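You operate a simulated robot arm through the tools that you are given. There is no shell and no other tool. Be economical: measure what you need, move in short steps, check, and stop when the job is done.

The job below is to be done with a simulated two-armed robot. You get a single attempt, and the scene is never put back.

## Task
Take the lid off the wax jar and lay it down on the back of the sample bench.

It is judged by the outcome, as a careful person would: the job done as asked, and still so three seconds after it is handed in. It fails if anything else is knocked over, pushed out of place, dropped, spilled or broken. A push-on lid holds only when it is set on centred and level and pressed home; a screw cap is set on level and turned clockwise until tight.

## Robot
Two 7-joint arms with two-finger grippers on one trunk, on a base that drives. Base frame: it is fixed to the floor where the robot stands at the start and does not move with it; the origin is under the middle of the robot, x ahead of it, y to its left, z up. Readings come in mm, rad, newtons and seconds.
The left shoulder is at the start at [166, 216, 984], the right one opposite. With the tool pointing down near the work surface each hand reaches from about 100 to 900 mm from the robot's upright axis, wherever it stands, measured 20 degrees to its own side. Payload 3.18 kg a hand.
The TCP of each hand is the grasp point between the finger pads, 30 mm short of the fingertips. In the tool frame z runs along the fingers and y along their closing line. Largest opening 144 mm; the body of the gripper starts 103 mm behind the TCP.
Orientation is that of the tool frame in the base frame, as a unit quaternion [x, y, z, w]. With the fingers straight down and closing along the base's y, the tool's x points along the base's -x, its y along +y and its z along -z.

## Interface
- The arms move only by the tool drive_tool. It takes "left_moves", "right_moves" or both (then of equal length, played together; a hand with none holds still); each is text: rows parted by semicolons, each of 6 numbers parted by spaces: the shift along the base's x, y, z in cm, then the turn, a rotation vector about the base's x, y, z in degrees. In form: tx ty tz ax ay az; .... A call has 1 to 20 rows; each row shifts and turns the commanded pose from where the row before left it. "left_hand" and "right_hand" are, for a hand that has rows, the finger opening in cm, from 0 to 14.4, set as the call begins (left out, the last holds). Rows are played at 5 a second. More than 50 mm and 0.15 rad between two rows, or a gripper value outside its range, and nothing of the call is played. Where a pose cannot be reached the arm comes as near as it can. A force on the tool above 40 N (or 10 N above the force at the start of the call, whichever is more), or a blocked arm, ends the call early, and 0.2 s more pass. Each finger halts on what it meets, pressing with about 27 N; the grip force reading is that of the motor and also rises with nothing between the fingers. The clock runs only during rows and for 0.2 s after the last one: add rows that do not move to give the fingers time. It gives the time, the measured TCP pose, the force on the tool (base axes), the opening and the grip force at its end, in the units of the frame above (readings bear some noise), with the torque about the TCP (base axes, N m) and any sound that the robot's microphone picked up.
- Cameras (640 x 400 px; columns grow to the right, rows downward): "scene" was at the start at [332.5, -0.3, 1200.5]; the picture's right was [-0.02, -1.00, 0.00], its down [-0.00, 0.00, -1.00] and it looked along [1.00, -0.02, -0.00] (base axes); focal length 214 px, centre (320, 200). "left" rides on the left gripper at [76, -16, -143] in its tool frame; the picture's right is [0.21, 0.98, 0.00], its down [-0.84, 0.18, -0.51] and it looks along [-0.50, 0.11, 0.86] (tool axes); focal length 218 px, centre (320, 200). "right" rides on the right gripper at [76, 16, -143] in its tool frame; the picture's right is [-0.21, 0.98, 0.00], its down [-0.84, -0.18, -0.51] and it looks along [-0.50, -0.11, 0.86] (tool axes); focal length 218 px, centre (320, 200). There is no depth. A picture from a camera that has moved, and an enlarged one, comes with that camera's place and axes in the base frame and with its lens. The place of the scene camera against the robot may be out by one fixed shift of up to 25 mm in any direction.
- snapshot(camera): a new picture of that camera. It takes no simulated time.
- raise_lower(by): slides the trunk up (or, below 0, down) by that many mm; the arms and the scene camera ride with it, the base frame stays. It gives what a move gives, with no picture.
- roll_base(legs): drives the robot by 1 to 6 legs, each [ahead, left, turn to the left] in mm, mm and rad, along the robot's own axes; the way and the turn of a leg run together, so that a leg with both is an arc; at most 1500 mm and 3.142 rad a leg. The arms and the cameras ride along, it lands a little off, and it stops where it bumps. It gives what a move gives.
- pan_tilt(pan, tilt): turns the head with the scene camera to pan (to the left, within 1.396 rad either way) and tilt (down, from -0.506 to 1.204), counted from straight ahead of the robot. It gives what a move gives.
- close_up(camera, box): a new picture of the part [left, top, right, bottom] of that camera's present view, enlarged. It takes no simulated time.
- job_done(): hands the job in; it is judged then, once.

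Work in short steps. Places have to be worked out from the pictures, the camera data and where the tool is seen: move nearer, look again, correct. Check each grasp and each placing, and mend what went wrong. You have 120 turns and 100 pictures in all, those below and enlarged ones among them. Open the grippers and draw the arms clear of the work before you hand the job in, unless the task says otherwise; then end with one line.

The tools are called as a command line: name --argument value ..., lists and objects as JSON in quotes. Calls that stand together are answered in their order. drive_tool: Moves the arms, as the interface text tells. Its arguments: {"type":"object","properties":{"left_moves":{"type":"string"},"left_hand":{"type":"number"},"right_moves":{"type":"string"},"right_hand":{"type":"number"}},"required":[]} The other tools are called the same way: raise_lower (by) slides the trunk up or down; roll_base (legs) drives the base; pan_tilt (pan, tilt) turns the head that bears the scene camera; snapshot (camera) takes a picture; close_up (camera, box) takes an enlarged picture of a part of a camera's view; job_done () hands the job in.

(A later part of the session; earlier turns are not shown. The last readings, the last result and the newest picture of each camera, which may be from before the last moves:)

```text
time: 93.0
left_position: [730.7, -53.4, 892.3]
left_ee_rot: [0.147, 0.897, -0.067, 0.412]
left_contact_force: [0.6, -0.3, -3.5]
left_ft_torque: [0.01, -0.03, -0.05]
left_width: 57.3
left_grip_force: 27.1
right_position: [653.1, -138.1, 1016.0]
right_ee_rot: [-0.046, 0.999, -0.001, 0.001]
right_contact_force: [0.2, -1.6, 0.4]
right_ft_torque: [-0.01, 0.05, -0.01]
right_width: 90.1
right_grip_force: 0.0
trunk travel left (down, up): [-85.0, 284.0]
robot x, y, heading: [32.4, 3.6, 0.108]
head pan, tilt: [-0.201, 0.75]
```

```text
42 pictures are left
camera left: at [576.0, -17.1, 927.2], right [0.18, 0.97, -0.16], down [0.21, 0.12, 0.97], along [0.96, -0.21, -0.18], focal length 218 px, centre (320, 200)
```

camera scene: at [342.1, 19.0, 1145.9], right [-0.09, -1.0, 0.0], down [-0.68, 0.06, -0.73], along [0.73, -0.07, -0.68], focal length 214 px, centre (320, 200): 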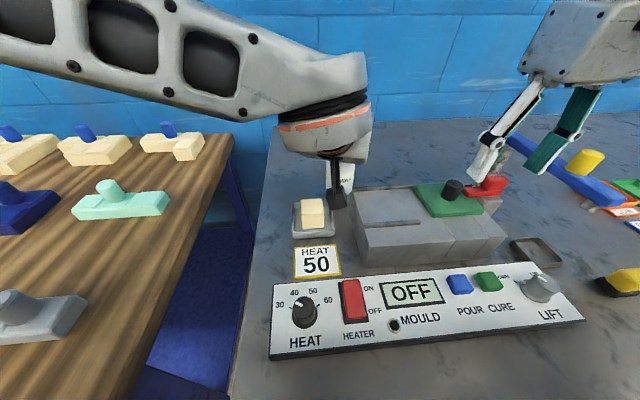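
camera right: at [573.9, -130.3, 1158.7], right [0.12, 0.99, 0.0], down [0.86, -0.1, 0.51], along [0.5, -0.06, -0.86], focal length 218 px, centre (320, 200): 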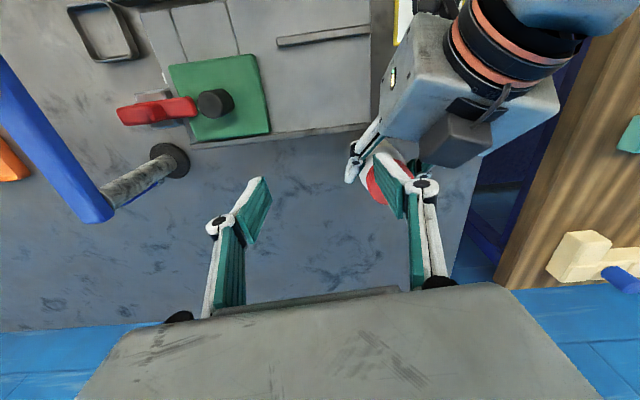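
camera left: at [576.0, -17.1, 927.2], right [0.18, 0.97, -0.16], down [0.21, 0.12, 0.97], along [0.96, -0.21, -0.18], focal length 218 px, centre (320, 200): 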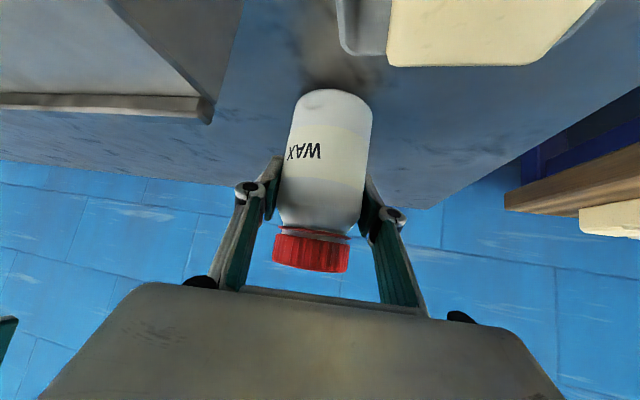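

It is clear of both now. I'll set the jar down, open slightly, go 16 mm lower and regrip, which keeps the left fingers away from the lid.

drive_tool --left_moves "0 0 -0.3 0 0 0;0 0 -0.3 0 0 0;0 0 -0.15 0 0 0;0 0 0 0 0 0"

drive_tool --left_moves "0 0 0 0 0 0;0 0 0 0 0 0;0 0 0 0 0 0;0 0 -0.8 0 0 0;0 0 -0.8 0 0 0;0 0 0 0 0 0" --left_hand 7.5

snapshot --camera "left"

```text
time: 94.0
left_position: [730.8, -52.0, 885.7]
left_ee_rot: [0.146, 0.897, -0.066, 0.412]
left_contact_force: [0.7, 1.1, -0.3]
left_ft_torque: [-0.01, -0.01, -0.03]
left_width: 56.9
left_grip_force: 26.9
right_position: [652.9, -138.7, 1016.2]
right_ee_rot: [-0.046, 0.999, -0.001, 0.0]
right_contact_force: [0.2, -0.1, -0.8]
right_ft_torque: [0.02, -0.02, 0.03]
right_width: 90.1
right_grip_force: 0.0
trunk travel left (down, up): [-85.0, 284.0]
robot x, y, heading: [32.7, 0.5, 0.103]
head pan, tilt: [-0.201, 0.75]
```

```text
time: 95.4
left_position: [730.9, -54.3, 867.9]
left_ee_rot: [0.147, 0.897, -0.067, 0.412]
left_contact_force: [0.2, -0.1, 0.3]
left_ft_torque: [0.0, 0.02, 0.0]
left_width: 75.0
left_grip_force: 0.1
right_position: [652.5, -138.8, 1015.9]
right_ee_rot: [-0.047, 0.999, -0.001, 0.0]
right_contact_force: [-0.1, 0.7, 0.0]
right_ft_torque: [0.01, 0.03, -0.02]
right_width: 90.0
right_grip_force: 0.2
trunk travel left (down, up): [-85.0, 284.0]
robot x, y, heading: [31.0, 0.8, 0.109]
head pan, tilt: [-0.201, 0.75]
```

```text
41 pictures are left
camera left: at [575.9, -18.8, 902.9], right [0.18, 0.97, -0.16], down [0.21, 0.12, 0.97], along [0.96, -0.21, -0.18], focal length 218 px, centre (320, 200)
```

left: 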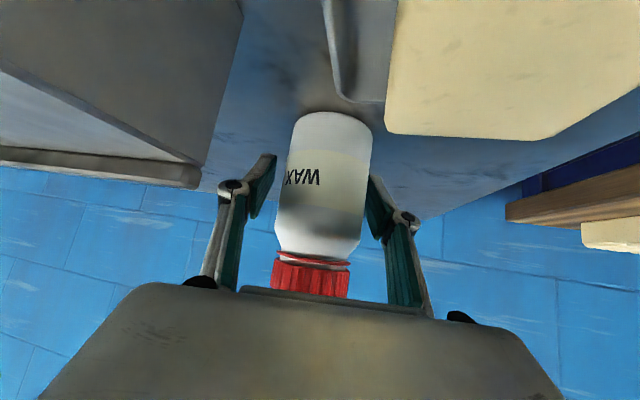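

The jar stands free and centred. I'll close the left hand again, then move the right hand over the lid axis (732, -53), turning it -60° so that there is room for an anticlockwise twist.

drive_tool --left_moves "0 0 0 0 0 0;0 0 0 0 0 0;0 0 0 0 0 0;0 0 0 0 0 0;0 0 0 0 0 0;0 0 0 0 0 0;0 0 0 0 0 0;0 0 0 0 0 0;0 0 0 0 0 0" --left_hand 4.5 --right_moves "1 1 -0.2 0 0 -8;1 1 -0.2 0 0 -8;1 1 -0.2 0 0 -8;1 1.1 -0.2 0 0 -8;1 1.1 -0.2 0 0 -8;1 1.1 -0.2 0 0 -8;1 1.1 -0.2 0 0 -8;1 1.2 -0.2 0 0 -4;0 0 0 0 0 0"

snapshot --camera "right"

```text
time: 97.4
left_position: [731.1, -53.2, 868.0]
left_ee_rot: [0.147, 0.897, -0.067, 0.412]
left_contact_force: [-1.5, -1.7, 2.1]
left_ft_torque: [-0.12, 0.04, -0.02]
left_width: 56.7
left_grip_force: 26.9
right_position: [731.6, -54.3, 1000.7]
right_ee_rot: [0.46, 0.888, -0.001, 0.0]
right_contact_force: [-0.7, 0.3, 0.2]
right_ft_torque: [-0.02, 0.01, -0.03]
right_width: 89.9
right_grip_force: 0.1
trunk travel left (down, up): [-85.0, 284.0]
robot x, y, heading: [30.9, 3.7, 0.102]
head pan, tilt: [-0.201, 0.75]
```

```text
40 pictures are left
camera right: at [701.0, 17.2, 1142.5], right [0.92, 0.39, 0.0], down [0.34, -0.79, 0.51], along [0.2, -0.47, -0.86], focal length 218 px, centre (320, 200)
```

right: 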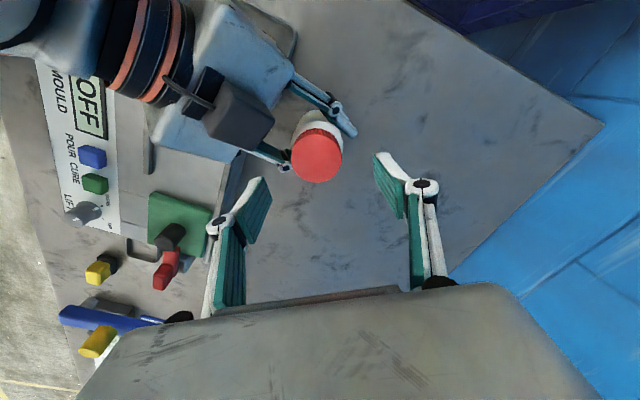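

The right hand reached over the jar. The lid centre measures (727, -51). I'll turn to about -33° for clearance from the left fingers, narrow to 68 mm, centre and come partway down.

drive_tool --right_moves "-0.2 0.1 0 0 0 7.5;-0.2 0.1 0 0 0 7.5;0 0 0 0 0 7;0 0 -1 0 0 0;0 0 -1 0 0 0;0 0 0 0 0 0" --right_hand 6.8

snapshot --camera "right"

```text
time: 98.8
left_position: [731.9, -54.1, 868.3]
left_ee_rot: [0.147, 0.897, -0.067, 0.412]
left_contact_force: [0.4, 0.9, 3.2]
left_ft_torque: [-0.1, 0.06, -0.02]
left_width: 56.8
left_grip_force: 27.2
right_position: [727.1, -53.0, 979.3]
right_ee_rot: [0.282, 0.96, -0.001, -0.001]
right_contact_force: [0.4, -0.2, 0.2]
right_ft_torque: [0.02, -0.02, -0.01]
right_width: 68.0
right_grip_force: 0.0
trunk travel left (down, up): [-85.0, 284.0]
robot x, y, heading: [30.9, 4.3, 0.112]
head pan, tilt: [-0.201, 0.75]
```

```text
39 pictures are left
camera right: at [671.9, 2.4, 1121.8], right [0.7, 0.71, 0.0], down [0.61, -0.61, 0.51], along [0.36, -0.36, -0.86], focal length 218 px, centre (320, 200)
```

right: 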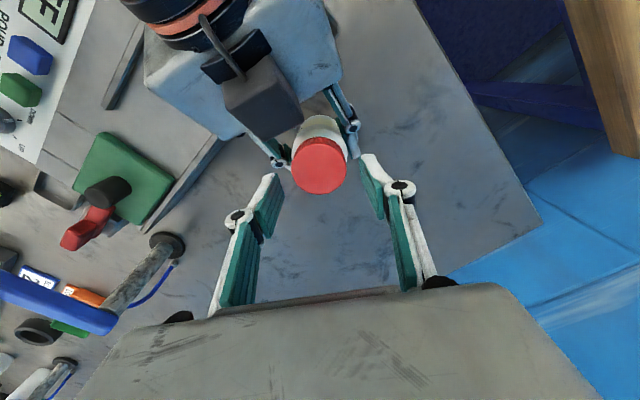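

The lid centre is at (725, -51), so I'll shift 2 mm and descend to z ≈ 946, where the tips reach the lid's lower edge.

drive_tool --right_moves "-0.2 0.2 -0.8 0 0 0;0 0 -0.8 0 0 0;0 0 -0.8 0 0 0;0 0 -0.8 0 0 0;0 0 0 0 0 0"

snapshot --camera "right"

snapshot --camera "left"

```text
time: 100.0
left_position: [730.2, -53.7, 868.7]
left_ee_rot: [0.146, 0.897, -0.067, 0.412]
left_contact_force: [-0.8, 1.2, 3.9]
left_ft_torque: [-0.06, 0.04, -0.03]
left_width: 57.1
left_grip_force: 26.7
right_position: [723.9, -50.9, 946.7]
right_ee_rot: [0.282, 0.96, -0.001, 0.0]
right_contact_force: [0.5, 0.3, 0.2]
right_ft_torque: [-0.05, 0.04, -0.01]
right_width: 68.1
right_grip_force: 0.1
trunk travel left (down, up): [-85.0, 284.0]
robot x, y, heading: [29.4, 4.8, 0.108]
head pan, tilt: [-0.201, 0.75]
```

```text
38 pictures are left
camera right: at [669.4, 3.4, 1089.3], right [0.7, 0.71, 0.0], down [0.61, -0.61, 0.51], along [0.36, -0.36, -0.86], focal length 218 px, centre (320, 200)
```

right: 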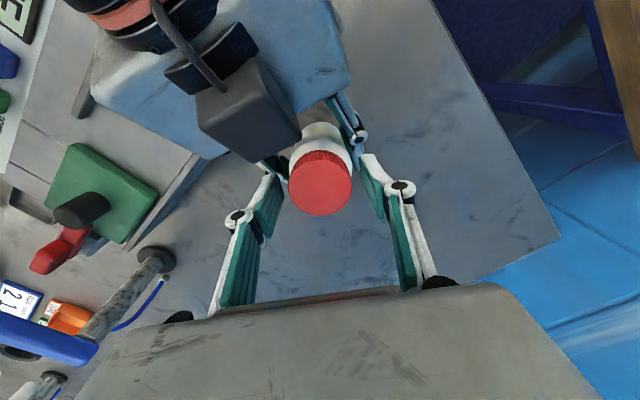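

```text
37 pictures are left
camera left: at [575.8, -18.6, 903.1], right [0.18, 0.97, -0.16], down [0.21, 0.12, 0.97], along [0.96, -0.21, -0.18], focal length 218 px, centre (320, 200)
```

left: 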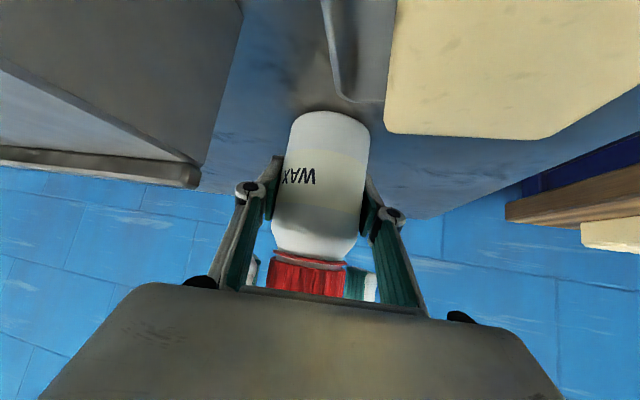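

The fingertips straddle the lid evenly at its lower edge, so I'll close the right hand on it.

drive_tool --right_moves "0 0 0 0 0 0;0 0 0 0 0 0;0 0 0 0 0 0;0 0 0 0 0 0" --right_hand 3.5

close_up --camera "left" --box '[200, 100, 440, 310]'

```text
time: 101.0
left_position: [731.0, -53.5, 867.3]
left_ee_rot: [0.144, 0.897, -0.065, 0.412]
left_contact_force: [0.6, 3.2, 2.6]
left_ft_torque: [-0.27, 0.17, -0.08]
left_width: 56.7
left_grip_force: 27.2
right_position: [724.6, -50.4, 946.8]
right_ee_rot: [0.282, 0.959, -0.002, -0.001]
right_contact_force: [-2.5, -3.5, 0.3]
right_ft_torque: [-0.05, 0.09, -0.03]
right_width: 48.5
right_grip_force: 26.8
trunk travel left (down, up): [-85.0, 284.0]
robot x, y, heading: [29.7, 4.6, 0.106]
head pan, tilt: [-0.201, 0.75]
```

```text
1.90 times, centred on (320, 205) of left
camera zoom: at [575.8, -18.5, 903.0], right [0.18, 0.97, -0.16], down [0.21, 0.12, 0.97], along [0.96, -0.21, -0.18], focal length 416 px, centre (320, 190)
```

zoom: 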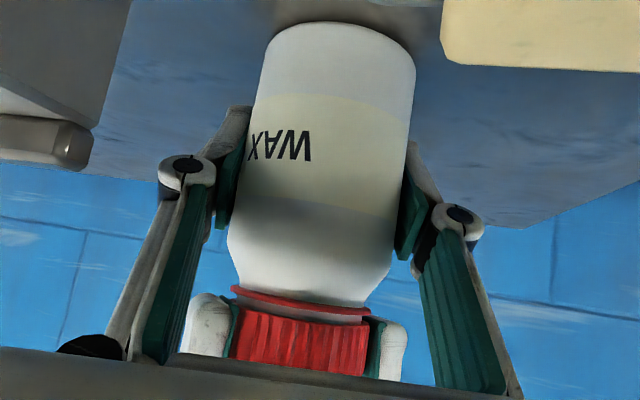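

The lid is gripped at 48.5 mm. I'll twist it anticlockwise 48° and watch the torque.

drive_tool --right_moves "0 0 0 0 0 8;0 0 0 0 0 8;0 0 0.02 0 0 8;0 0 0 0 0 8;0 0 0.02 0 0 8;0 0 0 0 0 8;0 0 0 0 0 0"

close_up --camera "left" --box '[200, 100, 440, 310]'

```text
time: 102.6
left_position: [731.4, -51.4, 867.9]
left_ee_rot: [0.145, 0.897, -0.066, 0.412]
left_contact_force: [2.3, 20.0, 0.3]
left_ft_torque: [-0.71, -0.29, -0.11]
left_width: 56.9
left_grip_force: 26.5
right_position: [726.0, -51.0, 948.1]
right_ee_rot: [-0.134, 0.991, -0.002, 0.0]
right_contact_force: [-0.7, -19.1, 0.3]
right_ft_torque: [-0.71, 0.28, -0.05]
right_width: 48.7
right_grip_force: 27.5
trunk travel left (down, up): [-85.0, 284.0]
robot x, y, heading: [30.7, 4.1, 0.102]
head pan, tilt: [-0.201, 0.75]
```

```text
1.90 times, centred on (320, 205) of left
camera zoom: at [576.5, -17.8, 902.7], right [0.18, 0.97, -0.16], down [0.21, 0.12, 0.97], along [0.96, -0.21, -0.18], focal length 416 px, centre (320, 190)
```

zoom: 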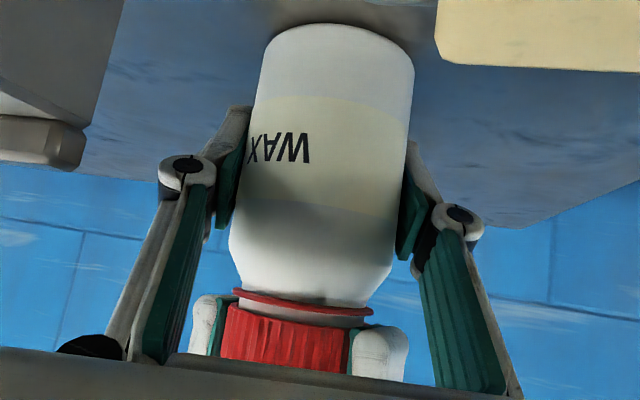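

The jar stayed put and the lid turned; a gap seems to be opening at the ring. I'll relieve the 20 N sideways load by moving 2 mm toward -y, then pull up gently to test.

drive_tool --right_moves "0 -0.2 0 0 0 0;0 0 0.1 0 0 0;0 0 0.1 0 0 0;0 0 0 0 0 0"

close_up --camera "left" --box '[200, 100, 440, 310]'

```text
time: 103.6
left_position: [732.4, -54.5, 867.2]
left_ee_rot: [0.147, 0.896, -0.068, 0.413]
left_contact_force: [1.6, 15.5, 4.3]
left_ft_torque: [-0.7, 0.07, -0.11]
left_width: 56.8
left_grip_force: 26.5
right_position: [725.9, -51.5, 948.4]
right_ee_rot: [-0.133, 0.991, 0.0, 0.0]
right_contact_force: [-2.4, -16.1, -6.7]
right_ft_torque: [-0.55, 0.13, -0.06]
right_width: 48.5
right_grip_force: 27.4
trunk travel left (down, up): [-85.0, 284.0]
robot x, y, heading: [32.7, -2.0, 0.105]
head pan, tilt: [-0.201, 0.75]
```

```text
1.90 times, centred on (320, 205) of left
camera zoom: at [576.3, -18.9, 902.9], right [0.18, 0.97, -0.16], down [0.21, 0.12, 0.97], along [0.96, -0.21, -0.18], focal length 416 px, centre (320, 190)
```

zoom: 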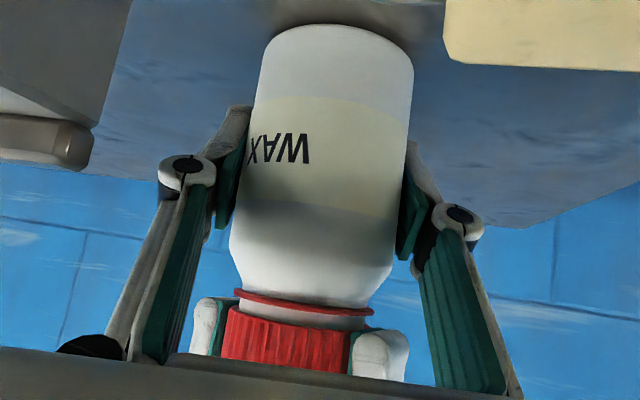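

It is still held after 2 mm (7 N), so it is a screw cap that needs more turns. I'll open, wind the wrist back 52°, lower 2 mm and re-centre from a picture.

drive_tool --right_moves "0 0 0 0 0 0;0 0 0 0 0 0;0 0 -0.1 0 0 -8;0 0 0 0 0 -8;0 0 0 0 0 -8;0 0 0 0 0 -8;0 0 0 0 0 -8;0 0 0 0 0 -8;0 0 0 0 0 -4;0 0 0 0 0 0" --right_hand 6.6

close_up --camera "right" --box '[220, 100, 420, 260]'

```text
time: 105.8
left_position: [731.8, -54.0, 867.6]
left_ee_rot: [0.146, 0.897, -0.067, 0.413]
left_contact_force: [-0.1, 0.5, 0.3]
left_ft_torque: [-0.01, 0.0, -0.01]
left_width: 56.4
left_grip_force: 26.9
right_position: [727.0, -51.8, 948.3]
right_ee_rot: [0.316, 0.949, -0.002, -0.001]
right_contact_force: [0.2, 0.5, -0.2]
right_ft_torque: [0.02, 0.02, -0.02]
right_width: 65.7
right_grip_force: 0.0
trunk travel left (down, up): [-85.0, 284.0]
robot x, y, heading: [23.4, 2.0, 0.107]
head pan, tilt: [-0.201, 0.75]
```

```text
2.50 times, centred on (320, 180) of right
camera zoom: at [675.2, 6.7, 1091.3], right [0.75, 0.66, 0.0], down [0.57, -0.65, 0.51], along [0.33, -0.38, -0.86], focal length 546 px, centre (320, 250)
```

zoom: 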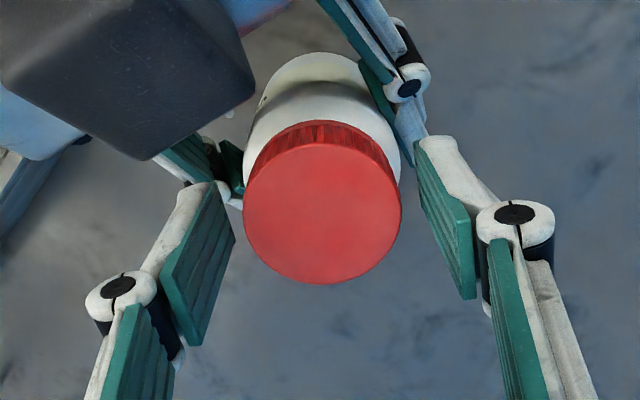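

The lid centre is at (727, -52), exactly at the TCP. I'll regrip and twist 60°.

drive_tool --right_moves "0 0 0 0 0 0;0 0 0 0 0 0;0 0 0 0 0 0;0 0 0 0 0 8;0 0 0 0 0 8;0 0 0.02 0 0 8;0 0 0 0 0 8;0 0 0.02 0 0 8;0 0 0 0 0 8;0 0 0.02 0 0 8;0 0 0 0 0 4;0 0 0 0 0 0" --right_hand 3.5

close_up --camera "left" --box '[200, 100, 440, 310]'

```text
time: 108.4
left_position: [730.5, -53.7, 866.8]
left_ee_rot: [0.146, 0.897, -0.066, 0.412]
left_contact_force: [2.3, 3.7, -3.6]
left_ft_torque: [-0.26, 0.03, -0.01]
left_width: 56.4
left_grip_force: 27.0
right_position: [726.2, -53.0, 949.3]
right_ee_rot: [-0.132, 0.991, -0.002, 0.0]
right_contact_force: [-2.5, -4.0, 3.3]
right_ft_torque: [-0.11, 0.09, 0.0]
right_width: 48.4
right_grip_force: 26.9
right hand out of reach, approached as far as the arm can: row 10, 11
trunk travel left (down, up): [-85.0, 284.0]
robot x, y, heading: [28.0, 3.7, 0.107]
head pan, tilt: [-0.201, 0.75]
```

```text
1.90 times, centred on (320, 205) of left
camera zoom: at [576.3, -18.5, 902.5], right [0.18, 0.97, -0.16], down [0.21, 0.12, 0.97], along [0.96, -0.21, -0.18], focal length 416 px, centre (320, 190)
```

zoom: 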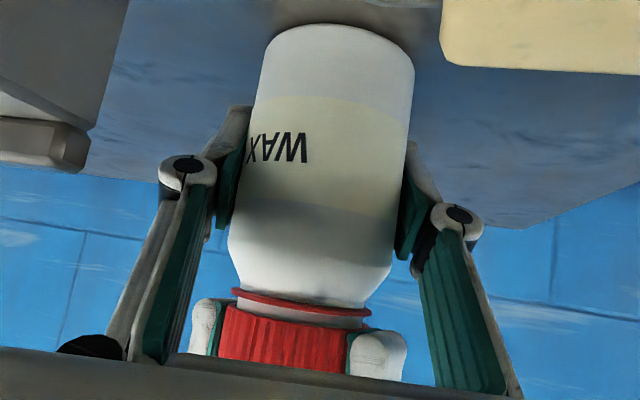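

Clean twist: about 100° so far. Next cycle: open, wind back.

drive_tool --right_moves "0 0 0 0 0 0;0 0 0 0 0 0;0 0 0 0 0 -8;0 0 0 0 0 -8;0 0 0 0 0 -8;0 0 0 0 0 -8;0 0 0 0 0 -8;0 0 0 0 0 -8;0 0 0 0 0 -6;0 0 0 0 0 0" --right_hand 6.6

drive_tool --right_moves "0 0 0 0 0 0;0 0 0 0 0 0;0 0 0 0 0 0;0 0 0 0 0 8;0 0 0 0 0 8;0 0 0.03 0 0 8;0 0 0 0 0 8;0 0 0.03 0 0 8;0 0 0 0 0 8;0 0 0.03 0 0 6;0 0 0 0 0 0;0 0 0.1 0 0 0;0 0 0.1 0 0 0;0 0 0 0 0 0" --right_hand 3.5

close_up --camera "left" --box '[200, 100, 440, 310]'

```text
time: 110.6
left_position: [730.7, -54.0, 867.5]
left_ee_rot: [0.147, 0.897, -0.066, 0.412]
left_contact_force: [-0.9, 0.4, 0.3]
left_ft_torque: [-0.01, -0.03, -0.01]
left_width: 56.6
left_grip_force: 27.1
right_position: [725.4, -52.2, 950.1]
right_ee_rot: [0.333, 0.943, -0.001, 0.0]
right_contact_force: [-1.0, 0.5, 0.5]
right_ft_torque: [0.01, -0.02, 0.01]
right_width: 65.8
right_grip_force: 0.1
trunk travel left (down, up): [-85.0, 284.0]
robot x, y, heading: [31.9, 1.6, 0.105]
head pan, tilt: [-0.201, 0.75]
```

```text
time: 113.6
left_position: [733.2, -54.8, 868.0]
left_ee_rot: [0.145, 0.897, -0.066, 0.413]
left_contact_force: [7.1, 5.4, 4.1]
left_ft_torque: [-0.19, 0.36, -0.01]
left_width: 56.3
left_grip_force: 26.9
right_position: [726.6, -52.9, 952.3]
right_ee_rot: [-0.131, 0.991, -0.001, 0.001]
right_contact_force: [-7.1, -5.7, -5.7]
right_ft_torque: [-0.24, 0.22, -0.01]
right_width: 48.2
right_grip_force: 27.1
trunk travel left (down, up): [-85.0, 284.0]
robot x, y, heading: [29.8, 1.9, 0.097]
head pan, tilt: [-0.201, 0.75]
```

```text
1.90 times, centred on (320, 205) of left
camera zoom: at [576.7, -18.6, 903.2], right [0.18, 0.97, -0.16], down [0.21, 0.12, 0.97], along [0.96, -0.21, -0.18], focal length 416 px, centre (320, 190)
```

zoom: 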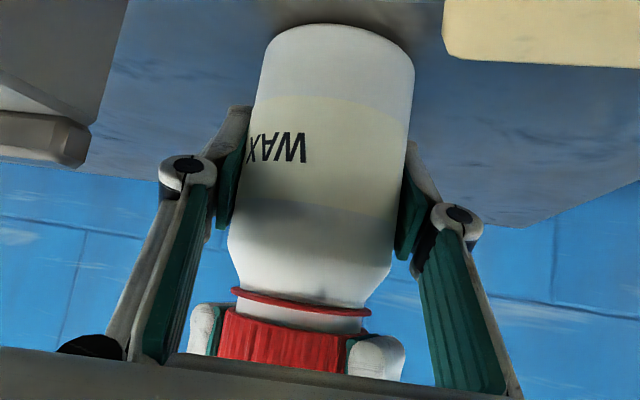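

The gap under the lid is growing, so unscrewing works. Another cycle, easing the pull by 1 mm before opening.

drive_tool --right_moves "0 0 -0.1 0 0 0;0 0 0 0 0 0;0 0 0 0 0 -8;0 0 0 0 0 -8;0 0 0 0 0 -8;0 0 0 0 0 -8;0 0 0 0 0 -8;0 0 0 0 0 -8;0 0 0 0 0 -6;0 0 0 0 0 0" --right_hand 6.6

drive_tool --right_moves "0 0 0 0 0 0;0 0 0 0 0 0;0 0 0 0 0 0;0 0 0 0 0 8;0 0 0.03 0 0 8;0 0 0 0 0 8;0 0 0.03 0 0 8;0 0 0 0 0 8;0 0 0.03 0 0 8;0 0 0 0 0 6;0 0 0 0 0 0;0 0 0.1 0 0 0;0 0 0.1 0 0 0;0 0 0 0 0 0" --right_hand 3.5

close_up --camera "left" --box '[200, 100, 440, 310]'

```text
time: 115.8
left_position: [731.1, -53.4, 866.1]
left_ee_rot: [0.146, 0.897, -0.067, 0.412]
left_contact_force: [-0.8, -0.3, -0.8]
left_ft_torque: [0.0, 0.0, -0.01]
left_width: 56.2
left_grip_force: 27.1
right_position: [726.1, -51.7, 951.5]
right_ee_rot: [0.332, 0.943, 0.0, -0.001]
right_contact_force: [0.8, -0.2, -0.2]
right_ft_torque: [0.0, 0.0, 0.01]
right_width: 66.0
right_grip_force: 0.0
trunk travel left (down, up): [-85.0, 284.0]
robot x, y, heading: [27.3, 5.1, 0.11]
head pan, tilt: [-0.201, 0.75]
```

```text
time: 118.8
left_position: [732.4, -53.2, 866.8]
left_ee_rot: [0.146, 0.897, -0.066, 0.411]
left_contact_force: [-3.4, 12.2, 0.5]
left_ft_torque: [-0.51, -0.26, -0.01]
left_width: 56.2
left_grip_force: 27.2
right_position: [726.3, -51.1, 952.2]
right_ee_rot: [-0.132, 0.991, -0.001, 0.001]
right_contact_force: [3.7, -10.4, -1.8]
right_ft_torque: [-0.42, -0.06, -0.05]
right_width: 47.9
right_grip_force: 26.8
trunk travel left (down, up): [-85.0, 284.0]
robot x, y, heading: [26.9, 1.7, 0.107]
head pan, tilt: [-0.201, 0.75]
```

```text
1.90 times, centred on (320, 205) of left
camera zoom: at [576.3, -18.3, 902.6], right [0.18, 0.97, -0.16], down [0.21, 0.12, 0.97], along [0.96, -0.21, -0.18], focal length 416 px, centre (320, 190)
```

zoom: 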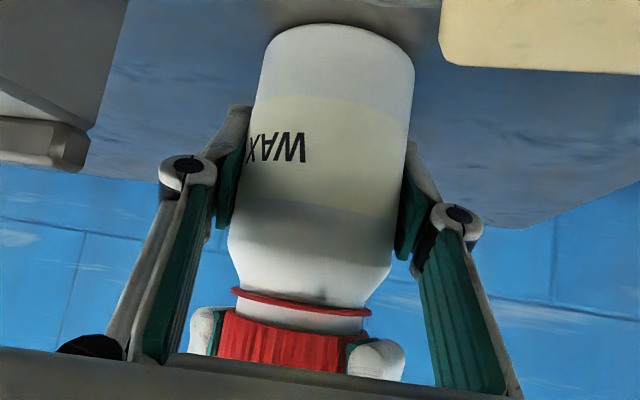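

About 200° so far, and the pull force is dropping. One more cycle.

drive_tool --right_moves "0 0 0 0 0 0;0 0 0 0 0 0;0 0 0 0 0 -8;0 0 0 0 0 -8;0 0 0 0 0 -8;0 0 0 0 0 -8;0 0 0 0 0 -8;0 0 0 0 0 -8;0 0 0 0 0 -6;0 0 0 0 0 0" --right_hand 6.6

drive_tool --right_moves "0 0 0 0 0 0;0 0 0 0 0 0;0 0 0 0 0 0;0 0 0 0 0 8;0 0 0.03 0 0 8;0 0 0 0 0 8;0 0 0.03 0 0 8;0 0 0 0 0 8;0 0 0.03 0 0 8;0 0 0 0 0 6;0 0 0 0 0 0;0 0 0.1 0 0 0;0 0 0.1 0 0 0;0 0 0.1 0 0 0;0 0 0 0 0 0" --right_hand 3.5

close_up --camera "left" --box '[200, 100, 440, 310]'

```text
time: 121.0
left_position: [731.4, -53.4, 867.8]
left_ee_rot: [0.147, 0.896, -0.067, 0.413]
left_contact_force: [0.1, -0.1, 0.1]
left_ft_torque: [-0.02, -0.04, -0.01]
left_width: 56.2
left_grip_force: 26.9
right_position: [726.0, -50.4, 953.8]
right_ee_rot: [0.333, 0.943, 0.0, 0.0]
right_contact_force: [0.1, 0.3, 0.1]
right_ft_torque: [0.02, -0.03, -0.03]
right_width: 66.1
right_grip_force: 0.1
trunk travel left (down, up): [-85.0, 284.0]
robot x, y, heading: [30.6, 0.3, 0.111]
head pan, tilt: [-0.201, 0.75]
```

```text
time: 124.2
left_position: [730.4, -53.5, 868.7]
left_ee_rot: [0.146, 0.896, -0.066, 0.413]
left_contact_force: [-5.1, 9.5, 12.1]
left_ft_torque: [-0.38, -0.28, -0.06]
left_width: 56.4
left_grip_force: 27.1
right_position: [726.0, -52.4, 957.1]
right_ee_rot: [-0.106, 0.994, -0.001, 0.0]
right_contact_force: [4.5, -10.0, -14.7]
right_ft_torque: [-0.44, -0.02, -0.03]
right_width: 48.2
right_grip_force: 26.6
right hand out of reach, approached as far as the arm can: row 10
trunk travel left (down, up): [-85.0, 284.0]
robot x, y, heading: [29.7, -2.2, 0.104]
head pan, tilt: [-0.201, 0.75]
```

```text
1.90 times, centred on (320, 205) of left
camera zoom: at [576.4, -18.8, 903.6], right [0.18, 0.97, -0.16], down [0.21, 0.12, 0.97], along [0.96, -0.21, -0.18], focal length 416 px, centre (320, 190)
```

zoom: 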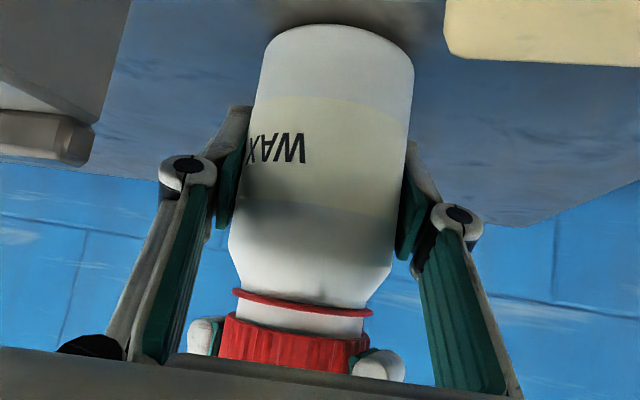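

Still threaded, but rising. I'll drop the hand 4 mm on the wind-back for better overlap and do another cycle.

drive_tool --right_moves "0 0 -0.3 0 0 0;0 0 0 0 0 0;0 0 0 0 0 -8;0 0 -0.2 0 0 -8;0 -0.1 -0.2 0 0 -8;0 0 0 0 0 -8;0 0 0 0 0 -8;0 0 0 0 0 -8;0 0 0 0 0 -3;0 0 0 0 0 0" --right_hand 6.6

drive_tool --right_moves "0 0 0 0 0 0;0 0 0 0 0 0;0 0 0 0 0 0;0 0 0 0 0 8;0 0 0.03 0 0 8;0 0 0 0 0 8;0 0 0.03 0 0 8;0 0 0 0 0 8;0 0 0.03 0 0 8;0 0 0 0 0 3;0 0 0 0 0 0;0 0 0.1 0 0 0;0 0 0.1 0 0 0;0 0 0 0 0 0" --right_hand 3.5

close_up --camera "left" --box '[200, 100, 440, 310]'

```text
time: 126.4
left_position: [731.6, -53.7, 867.3]
left_ee_rot: [0.148, 0.896, -0.068, 0.413]
left_contact_force: [0.2, -0.1, -0.2]
left_ft_torque: [0.0, 0.03, 0.02]
left_width: 56.6
left_grip_force: 27.8
right_position: [726.5, -54.2, 951.1]
right_ee_rot: [0.332, 0.943, -0.001, -0.001]
right_contact_force: [0.0, 0.3, 1.4]
right_ft_torque: [0.01, 0.03, -0.01]
right_width: 66.0
right_grip_force: 0.0
trunk travel left (down, up): [-85.0, 284.0]
robot x, y, heading: [29.7, 0.6, 0.106]
head pan, tilt: [-0.201, 0.75]
```

```text
time: 129.4
left_position: [730.7, -54.2, 866.7]
left_ee_rot: [0.146, 0.897, -0.067, 0.412]
left_contact_force: [-1.4, -0.4, -0.3]
left_ft_torque: [-0.01, 0.01, -0.01]
left_width: 56.7
left_grip_force: 26.8
right_position: [727.7, -52.1, 954.3]
right_ee_rot: [-0.107, 0.994, 0.0, 0.0]
right_contact_force: [-0.8, 0.5, -0.3]
right_ft_torque: [0.04, 0.0, -0.02]
right_width: 48.1
right_grip_force: 27.2
trunk travel left (down, up): [-85.0, 284.0]
robot x, y, heading: [27.4, -0.1, 0.107]
head pan, tilt: [-0.201, 0.75]
```

```text
1.90 times, centred on (320, 205) of left
camera zoom: at [576.2, -18.6, 902.7], right [0.18, 0.97, -0.16], down [0.21, 0.12, 0.97], along [0.96, -0.21, -0.18], focal length 416 px, centre (320, 190)
```

zoom: 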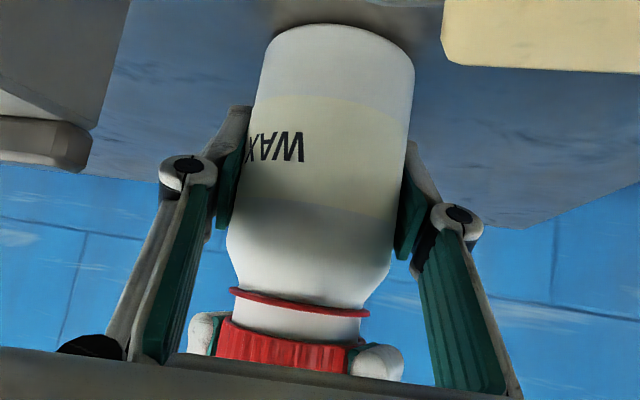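

All forces are zero after the pull, so the lid is free. I'll lift it straight up.

drive_tool --right_moves "0 0 0.5 0 0 0;0 0 0.5 0 0 0;0 0 0.5 0 0 0;0 0 0.5 0 0 0;0 0 0.7 0 0 0;0 0 0.7 0 0 0;0 0 0.7 0 0 0;0 0 0 0 0 0"

snapshot --camera "right"

close_up --camera "left" --box '[200, 100, 440, 310]'

```text
time: 131.2
left_position: [732.1, -54.0, 868.7]
left_ee_rot: [0.147, 0.897, -0.067, 0.412]
left_contact_force: [0.7, 0.2, 0.5]
left_ft_torque: [-0.01, -0.02, 0.0]
left_width: 56.5
left_grip_force: 27.1
right_position: [725.3, -52.6, 974.4]
right_ee_rot: [-0.106, 0.994, 0.0, 0.001]
right_contact_force: [0.3, 0.4, 0.5]
right_ft_torque: [-0.01, -0.01, 0.04]
right_width: 48.1
right_grip_force: 26.8
right hand out of reach, approached as far as the arm can: row 5, 6, 7
trunk travel left (down, up): [-85.0, 284.0]
robot x, y, heading: [34.3, 5.7, 0.101]
head pan, tilt: [-0.201, 0.75]
```

```text
27 pictures are left
camera right: at [647.8, -53.2, 1116.4], right [0.0, 1.0, 0.0], down [0.86, 0.0, 0.51], along [0.51, 0.0, -0.86], focal length 218 px, centre (320, 200)
```

right: 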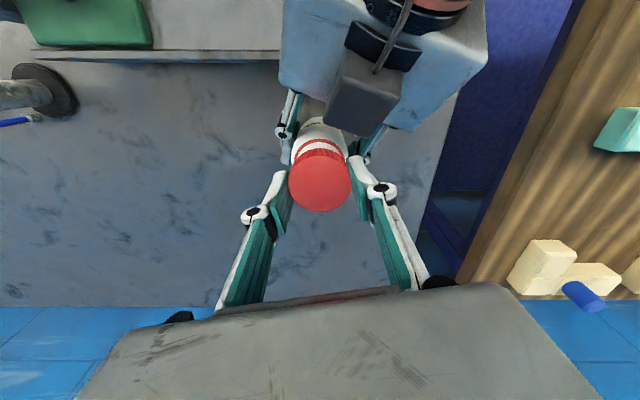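

```text
1.90 times, centred on (320, 205) of left
camera zoom: at [576.1, -18.7, 902.6], right [0.18, 0.97, -0.16], down [0.21, 0.12, 0.97], along [0.96, -0.21, -0.18], focal length 416 px, centre (320, 190)
```

zoom: 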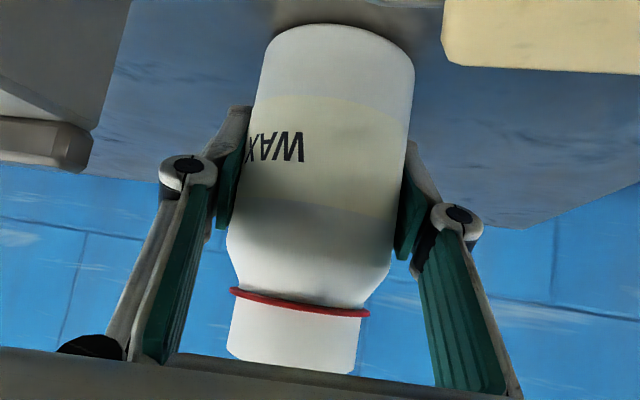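

The lid is off and the neck is visible below it, with only a few mm of clearance at the reach limit. I'll move the lid sideways to the right in small rising steps.

drive_tool --right_moves "-0.2 -0.3 0.3 0 0 0;-0.2 -0.4 0.4 0 0 0;-0.2 -0.5 0.5 0 0 0;-0.2 -1 0.5 0 0 0;-0.2 -1.5 0.5 0 0 0;0 -2 0.5 0 0 0;0 -2 0.5 0 0 0;0 -2 0 0 0 0;0 -2 0 0 0 0;0 0 0 0 0 0"

snapshot --camera "right"

```text
time: 133.4
left_position: [732.1, -54.1, 867.9]
left_ee_rot: [0.147, 0.897, -0.067, 0.412]
left_contact_force: [0.3, 0.1, 0.1]
left_ft_torque: [-0.01, 0.01, 0.0]
left_width: 56.4
left_grip_force: 27.0
right_position: [723.4, -60.3, 981.2]
right_ee_rot: [-0.103, 0.995, 0.0, 0.002]
right_contact_force: [0.3, -0.4, 0.7]
right_ft_torque: [0.0, 0.0, 0.0]
right_width: 48.1
right_grip_force: 26.5
right hand out of reach, approached as far as the arm can: row 3, 4, 5, 6, 7, 8, 9
trunk travel left (down, up): [-85.0, 284.0]
robot x, y, heading: [29.1, 8.0, 0.111]
head pan, tilt: [-0.201, 0.75]
```

```text
25 pictures are left
camera right: at [643.4, -61.0, 1123.1], right [0.0, 1.0, 0.0], down [0.86, 0.0, 0.51], along [0.51, 0.0, -0.86], focal length 218 px, centre (320, 200)
```

right: 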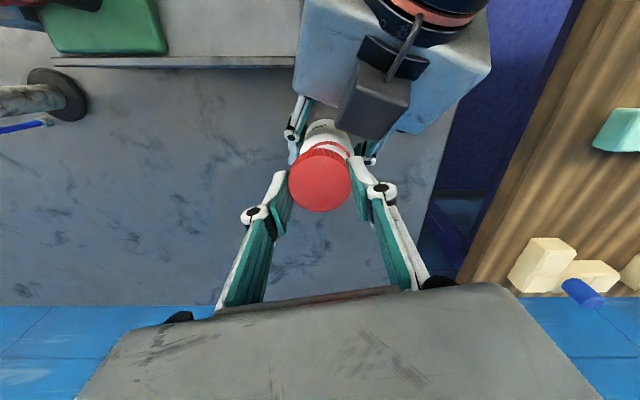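

Lid bottom is now about 947, clear of the neck. The rising rows were being clipped, so I'll move level to the right now.

drive_tool --right_moves "-0.5 -1 0 0 0 0;0 -2 0 0 0 0;0 -2 0 0 0 0;0 -2 0 0 0 0;0 -2 0 0 0 0;0 0 0 0 0 0"

snapshot --camera "right"

```text
time: 134.8
left_position: [731.9, -53.6, 868.7]
left_ee_rot: [0.146, 0.897, -0.066, 0.412]
left_contact_force: [0.1, 0.0, -0.1]
left_ft_torque: [-0.01, 0.03, -0.01]
left_width: 56.5
left_grip_force: 26.9
right_position: [717.6, -91.4, 979.0]
right_ee_rot: [-0.101, 0.995, 0.0, 0.003]
right_contact_force: [0.2, -0.9, -0.8]
right_ft_torque: [0.03, -0.02, -0.02]
right_width: 48.2
right_grip_force: 27.2
right hand out of reach, approached as far as the arm can: row 3, 4, 5
trunk travel left (down, up): [-85.0, 284.0]
robot x, y, heading: [25.2, 3.0, 0.114]
head pan, tilt: [-0.201, 0.75]
```

```text
24 pictures are left
camera right: at [638.3, -91.8, 1121.4], right [0.01, 1.0, 0.0], down [0.86, -0.01, 0.51], along [0.51, 0.0, -0.86], focal length 218 px, centre (320, 200)
```

right: 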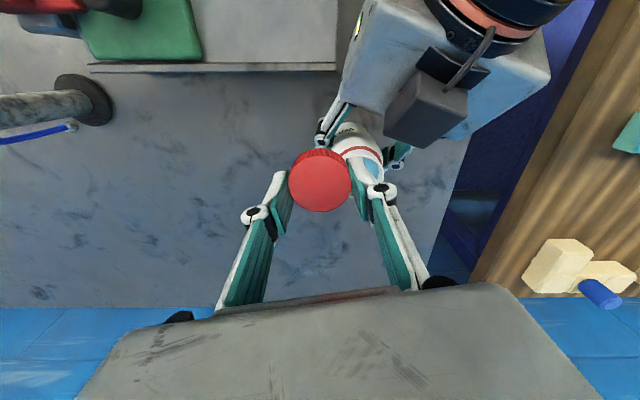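

The limit is probably the wrist roll. I'll turn the hand back -24° while moving right.

drive_tool --right_moves "-0.3 -0.5 0 0 0 -8;-0.3 -0.5 0 0 0 -8;-0.3 -1 0 0 0 -8;-0.3 -2 0 0 0 0;-0.3 -2 0 0 0 0;-0.3 -2 0 0 0 0;-0.3 -2 0 0 0 0;0 -2 0 0 0 0;0 0 0 0 0 0"

snapshot --camera "right"

```text
time: 136.8
left_position: [731.4, -53.0, 867.0]
left_ee_rot: [0.146, 0.897, -0.067, 0.412]
left_contact_force: [0.4, -0.1, -0.4]
left_ft_torque: [0.01, -0.02, 0.02]
left_width: 56.2
left_grip_force: 27.3
right_position: [695.7, -211.9, 980.6]
right_ee_rot: [0.104, 0.995, -0.003, 0.0]
right_contact_force: [0.4, -0.2, 0.0]
right_ft_torque: [0.01, -0.01, 0.0]
right_width: 48.3
right_grip_force: 26.8
trunk travel left (down, up): [-85.0, 284.0]
robot x, y, heading: [29.5, 2.3, 0.105]
head pan, tilt: [-0.201, 0.75]
```

```text
23 pictures are left
camera right: at [624.4, -181.1, 1122.5], right [0.4, 0.92, 0.0], down [0.79, -0.35, 0.51], along [0.46, -0.21, -0.86], focal length 218 px, centre (320, 200)
```

right: 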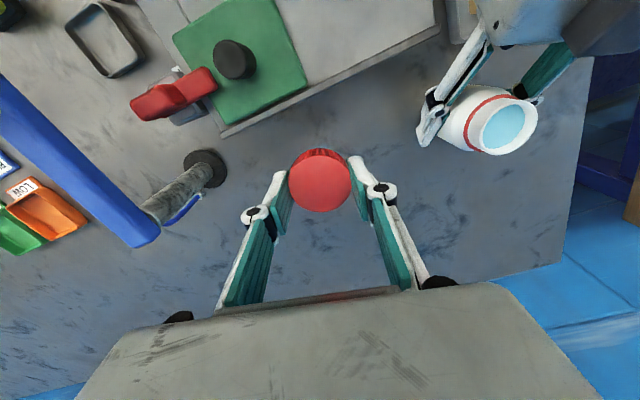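

The lid is in hand and the open jar is still held. I'll return the jar to its original place now, lifting it slowly to avoid slipping.

drive_tool --left_moves "0 0 0.3 0 0 0;0 0 0.3 0 0 0;0 0 0.4 0 0 0;0 0 0.4 0 0 0;0 0 0.4 0 0 0;0 0 0.4 0 0 0;0 0 0.4 0 0 0;0 0 0.4 0 0 0;0 0 0.4 0 0 0;0 0 0.4 0 0 0;0 0 0.4 0 0 0;0 0 0.4 0 0 0;0 0 0.4 0 0 0;0 0 0 0 0 0"

snapshot --camera "left"

```text
time: 139.8
left_position: [730.9, -52.9, 917.4]
left_ee_rot: [0.146, 0.897, -0.066, 0.412]
left_contact_force: [-0.1, 0.5, -3.3]
left_ft_torque: [-0.02, -0.07, -0.01]
left_width: 56.2
left_grip_force: 27.3
right_position: [696.0, -211.6, 980.1]
right_ee_rot: [0.102, 0.995, 0.0, 0.0]
right_contact_force: [-0.7, 0.0, -0.1]
right_ft_torque: [-0.03, 0.01, 0.01]
right_width: 48.1
right_grip_force: 27.2
trunk travel left (down, up): [-85.0, 284.0]
robot x, y, heading: [28.7, 4.8, 0.108]
head pan, tilt: [-0.201, 0.75]
```

```text
22 pictures are left
camera left: at [575.7, -18.1, 952.7], right [0.18, 0.97, -0.16], down [0.21, 0.12, 0.97], along [0.96, -0.21, -0.18], focal length 218 px, centre (320, 200)
```

left: 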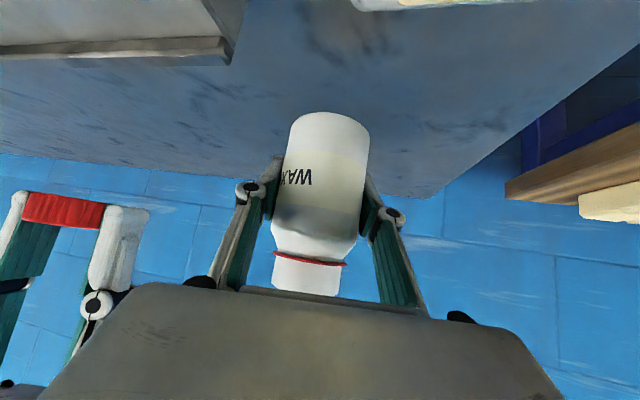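

No slip. I'll carry it back (+54, +51 mm), then lower slowly.

drive_tool --left_moves "0.3 0.3 0 0 0 0;0.6 0.6 0 0 0 0;0.7 0.6 0 0 0 0;0.7 0.6 0 0 0 0;0.7 0.7 0 0 0 0;0.7 0.7 0 0 0 0;0.7 0.6 0 0 0 0;0.6 0.6 0 0 0 0;0.4 0.4 0 0 0 0;0 0 0 0 0 0"

drive_tool --left_moves "0 0 -0.4 0 0 0;0 0 -0.5 0 0 0;0 0 -0.5 0 0 0;0 0 -0.5 0 0 0;0 0 -0.5 0 0 0;0 0 -0.5 0 0 0;0 0 -0.5 0 0 0;0 0 -0.4 0 0 0;0 0 -0.3 0 0 0;0 0 -0.3 0 0 0;0 0 -0.3 0 0 0;0 0 0 0 0 0"

snapshot --camera "left"

```text
time: 142.0
left_position: [784.8, -2.1, 917.9]
left_ee_rot: [0.145, 0.897, -0.066, 0.413]
left_contact_force: [-0.2, 0.7, -2.2]
left_ft_torque: [0.01, -0.04, -0.02]
left_width: 56.4
left_grip_force: 27.0
right_position: [695.1, -212.2, 980.4]
right_ee_rot: [0.103, 0.995, -0.001, 0.0]
right_contact_force: [0.5, -0.4, -0.8]
right_ft_torque: [-0.01, 0.02, -0.02]
right_width: 48.1
right_grip_force: 27.3
trunk travel left (down, up): [-85.0, 284.0]
robot x, y, heading: [24.5, 2.1, 0.109]
head pan, tilt: [-0.201, 0.75]
```

```text
time: 144.6
left_position: [785.4, -2.9, 870.0]
left_ee_rot: [0.146, 0.896, -0.067, 0.413]
left_contact_force: [0.0, -0.8, -2.9]
left_ft_torque: [-0.01, -0.01, 0.01]
left_width: 56.1
left_grip_force: 27.3
right_position: [696.3, -211.7, 980.3]
right_ee_rot: [0.102, 0.995, -0.002, 0.0]
right_contact_force: [0.4, -0.1, -0.1]
right_ft_torque: [0.0, -0.02, 0.0]
right_width: 48.2
right_grip_force: 27.3
trunk travel left (down, up): [-85.0, 284.0]
robot x, y, heading: [30.3, 4.2, 0.105]
head pan, tilt: [-0.201, 0.75]
```

```text
21 pictures are left
camera left: at [629.7, 33.2, 905.4], right [0.18, 0.97, -0.16], down [0.21, 0.12, 0.97], along [0.96, -0.21, -0.18], focal length 218 px, centre (320, 200)
```

left: 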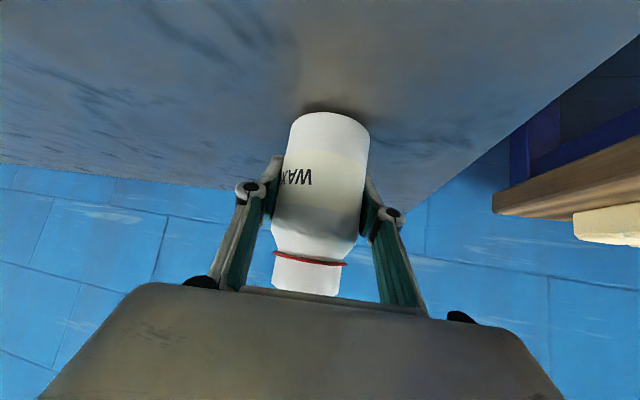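

Still hanging (about -3 N). I'll lower by single millimetres until the bench takes the weight.

drive_tool --left_moves "0 0 -0.1 0 0 0;0 0 -0.1 0 0 0;0 0 0 0 0 0"

```text
time: 145.4
left_position: [785.7, -2.7, 869.4]
left_ee_rot: [0.146, 0.897, -0.066, 0.412]
left_contact_force: [0.2, -0.3, -2.2]
left_ft_torque: [0.02, -0.02, 0.0]
left_width: 56.4
left_grip_force: 27.2
right_position: [696.3, -212.1, 980.8]
right_ee_rot: [0.104, 0.995, 0.0, 0.0]
right_contact_force: [-0.3, -0.2, -0.1]
right_ft_torque: [-0.02, -0.01, -0.01]
right_width: 48.1
right_grip_force: 27.7
trunk travel left (down, up): [-85.0, 284.0]
robot x, y, heading: [28.4, -0.1, 0.104]
head pan, tilt: [-0.201, 0.75]
```

drive_tool --left_moves "0 0 -0.1 0 0 0;0 0 -0.1 0 0 0;0 0 0 0 0 0"

```text
time: 146.2
left_position: [784.4, -3.6, 867.7]
left_ee_rot: [0.147, 0.896, -0.067, 0.413]
left_contact_force: [0.5, 0.3, -0.8]
left_ft_torque: [-0.03, 0.02, -0.04]
left_width: 56.3
left_grip_force: 26.9
right_position: [695.1, -211.5, 980.6]
right_ee_rot: [0.104, 0.995, -0.001, 0.0]
right_contact_force: [-0.4, 0.9, 0.1]
right_ft_torque: [-0.02, 0.01, -0.02]
right_width: 48.2
right_grip_force: 26.6
trunk travel left (down, up): [-85.0, 284.0]
robot x, y, heading: [30.7, 3.6, 0.11]
head pan, tilt: [-0.201, 0.75]
```

The weight has almost fully transferred. One more millimetre, then release and withdraw along the tool axis.

drive_tool --left_moves "0 0 -0.1 0 0 0;0 0 0 0 0 0"

drive_tool --left_moves "0 0 0 0 0 0;0 0 0 0 0 0;0 0 0 0 0 0;-1 0.33 0.9 0 0 0;-1.8 0.6 1.63 0 0 0;-1.8 0.6 1.63 0 0 0;-1.8 0.6 1.63 0 0 0;-1.8 0.6 1.63 0 0 0;-1.8 0.6 1.63 0 0 0;-2 3 1.5 0 0 0;-2 3 1.5 0 0 0;-2 3 1.5 0 0 0;-2 3 0 0 0 0;0 0 0 0 0 0" --left_hand 9

snapshot --camera "scene"

```text
time: 146.8
left_position: [783.8, -1.8, 867.1]
left_ee_rot: [0.147, 0.896, -0.067, 0.414]
left_contact_force: [0.8, -1.7, 5.0]
left_ft_torque: [-0.15, 0.03, 0.03]
left_width: 56.3
left_grip_force: 26.4
right_position: [695.4, -211.4, 981.1]
right_ee_rot: [0.103, 0.995, -0.001, 0.001]
right_contact_force: [-0.1, 0.3, 0.6]
right_ft_torque: [0.02, -0.01, 0.0]
right_width: 47.8
right_grip_force: 27.2
trunk travel left (down, up): [-85.0, 284.0]
robot x, y, heading: [29.9, 2.9, 0.108]
head pan, tilt: [-0.201, 0.75]
```

```text
time: 149.8
left_position: [604.8, 151.8, 1000.4]
left_ee_rot: [0.146, 0.897, -0.067, 0.412]
left_contact_force: [0.3, 0.4, 0.3]
left_ft_torque: [0.04, 0.01, 0.0]
left_width: 89.8
left_grip_force: 0.1
right_position: [695.7, -212.9, 980.2]
right_ee_rot: [0.102, 0.995, -0.001, 0.0]
right_contact_force: [0.2, 0.6, -0.8]
right_ft_torque: [0.0, 0.01, -0.03]
right_width: 48.1
right_grip_force: 27.3
trunk travel left (down, up): [-85.0, 284.0]
robot x, y, heading: [34.3, 3.1, 0.107]
head pan, tilt: [-0.201, 0.75]
```

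```text
20 pictures are left
camera scene: at [342.1, 18.6, 1145.8], right [-0.09, -1.0, 0.0], down [-0.68, 0.06, -0.73], along [0.73, -0.07, -0.68], focal length 214 px, centre (320, 200)
```

scene: 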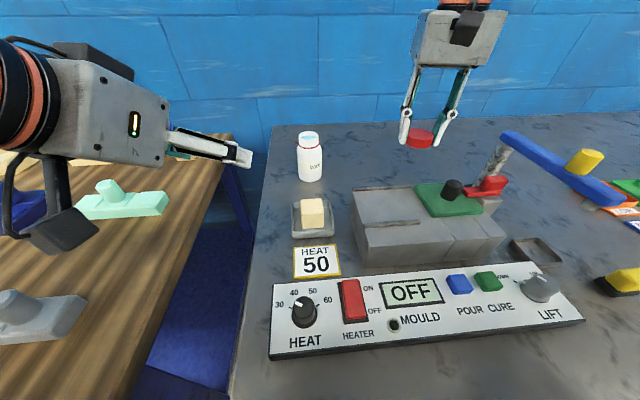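

The jar is back at its original spot, open and upright. Now I'll test how far back the right hand reaches when low: forward along y ≈ -200 while descending.

drive_tool --right_moves "1 0.5 -2 0 0 0;1 0.5 -2 0 0 0;1 0.5 -2 0 0 0;2 0 -2 0 0 0;2 0 -0.5 0 0 0;2 0 -0.5 0 0 0;2 0 0 0 0 0;2 0 0 0 0 0;0 0 0 0 0 0"

snapshot --camera "right"

```text
time: 151.8
left_position: [605.4, 151.5, 1002.4]
left_ee_rot: [0.147, 0.896, -0.067, 0.413]
left_contact_force: [0.1, 0.0, -0.3]
left_ft_torque: [-0.01, 0.01, 0.01]
left_width: 90.0
left_grip_force: 0.1
right_position: [826.4, -197.4, 887.9]
right_ee_rot: [0.102, 0.995, -0.001, 0.0]
right_contact_force: [-0.5, 0.1, 0.2]
right_ft_torque: [0.01, 0.0, -0.01]
right_width: 48.4
right_grip_force: 26.9
trunk travel left (down, up): [-85.0, 284.0]
robot x, y, heading: [27.3, 1.6, 0.106]
head pan, tilt: [-0.201, 0.75]
```

```text
19 pictures are left
camera right: at [755.2, -165.4, 1030.8], right [0.4, 0.91, 0.0], down [0.79, -0.35, 0.51], along [0.46, -0.21, -0.86], focal length 218 px, centre (320, 200)
```

right: 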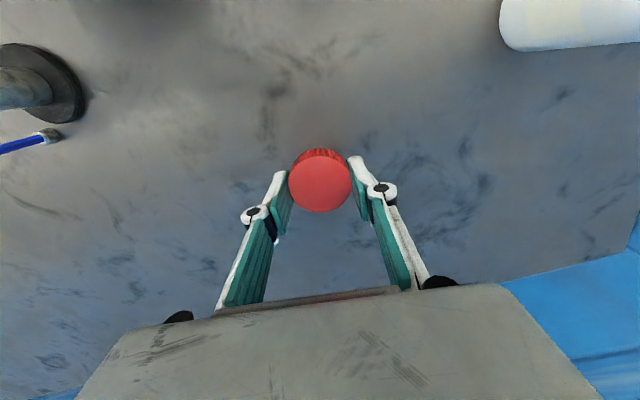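

There is plenty of reach low down (826 with no limit yet). I'll continue further back and down to z ≈ 870.

drive_tool --right_moves "2 0 -0.5 0 0 0;2 0 -0.5 0 0 0;2 0 -0.5 0 0 0;1.5 0 -0.3 0 0 0;0 0 0 0 0 0;0 0 0 0 0 0"

```text
time: 153.2
left_position: [605.1, 151.1, 1001.3]
left_ee_rot: [0.147, 0.896, -0.067, 0.413]
left_contact_force: [-0.4, 0.2, -0.4]
left_ft_torque: [0.01, 0.01, 0.02]
left_width: 89.6
left_grip_force: 0.0
right_position: [856.6, -195.7, 882.0]
right_ee_rot: [0.103, 0.995, -0.001, 0.0]
right_contact_force: [0.2, -0.4, 1.0]
right_ft_torque: [0.0, 0.01, 0.01]
right_width: 48.2
right_grip_force: 27.0
right hand out of reach, approached as far as the arm can: row 2, 3, 4
trunk travel left (down, up): [-85.0, 284.0]
robot x, y, heading: [29.1, 2.3, 0.106]
head pan, tilt: [-0.201, 0.75]
```

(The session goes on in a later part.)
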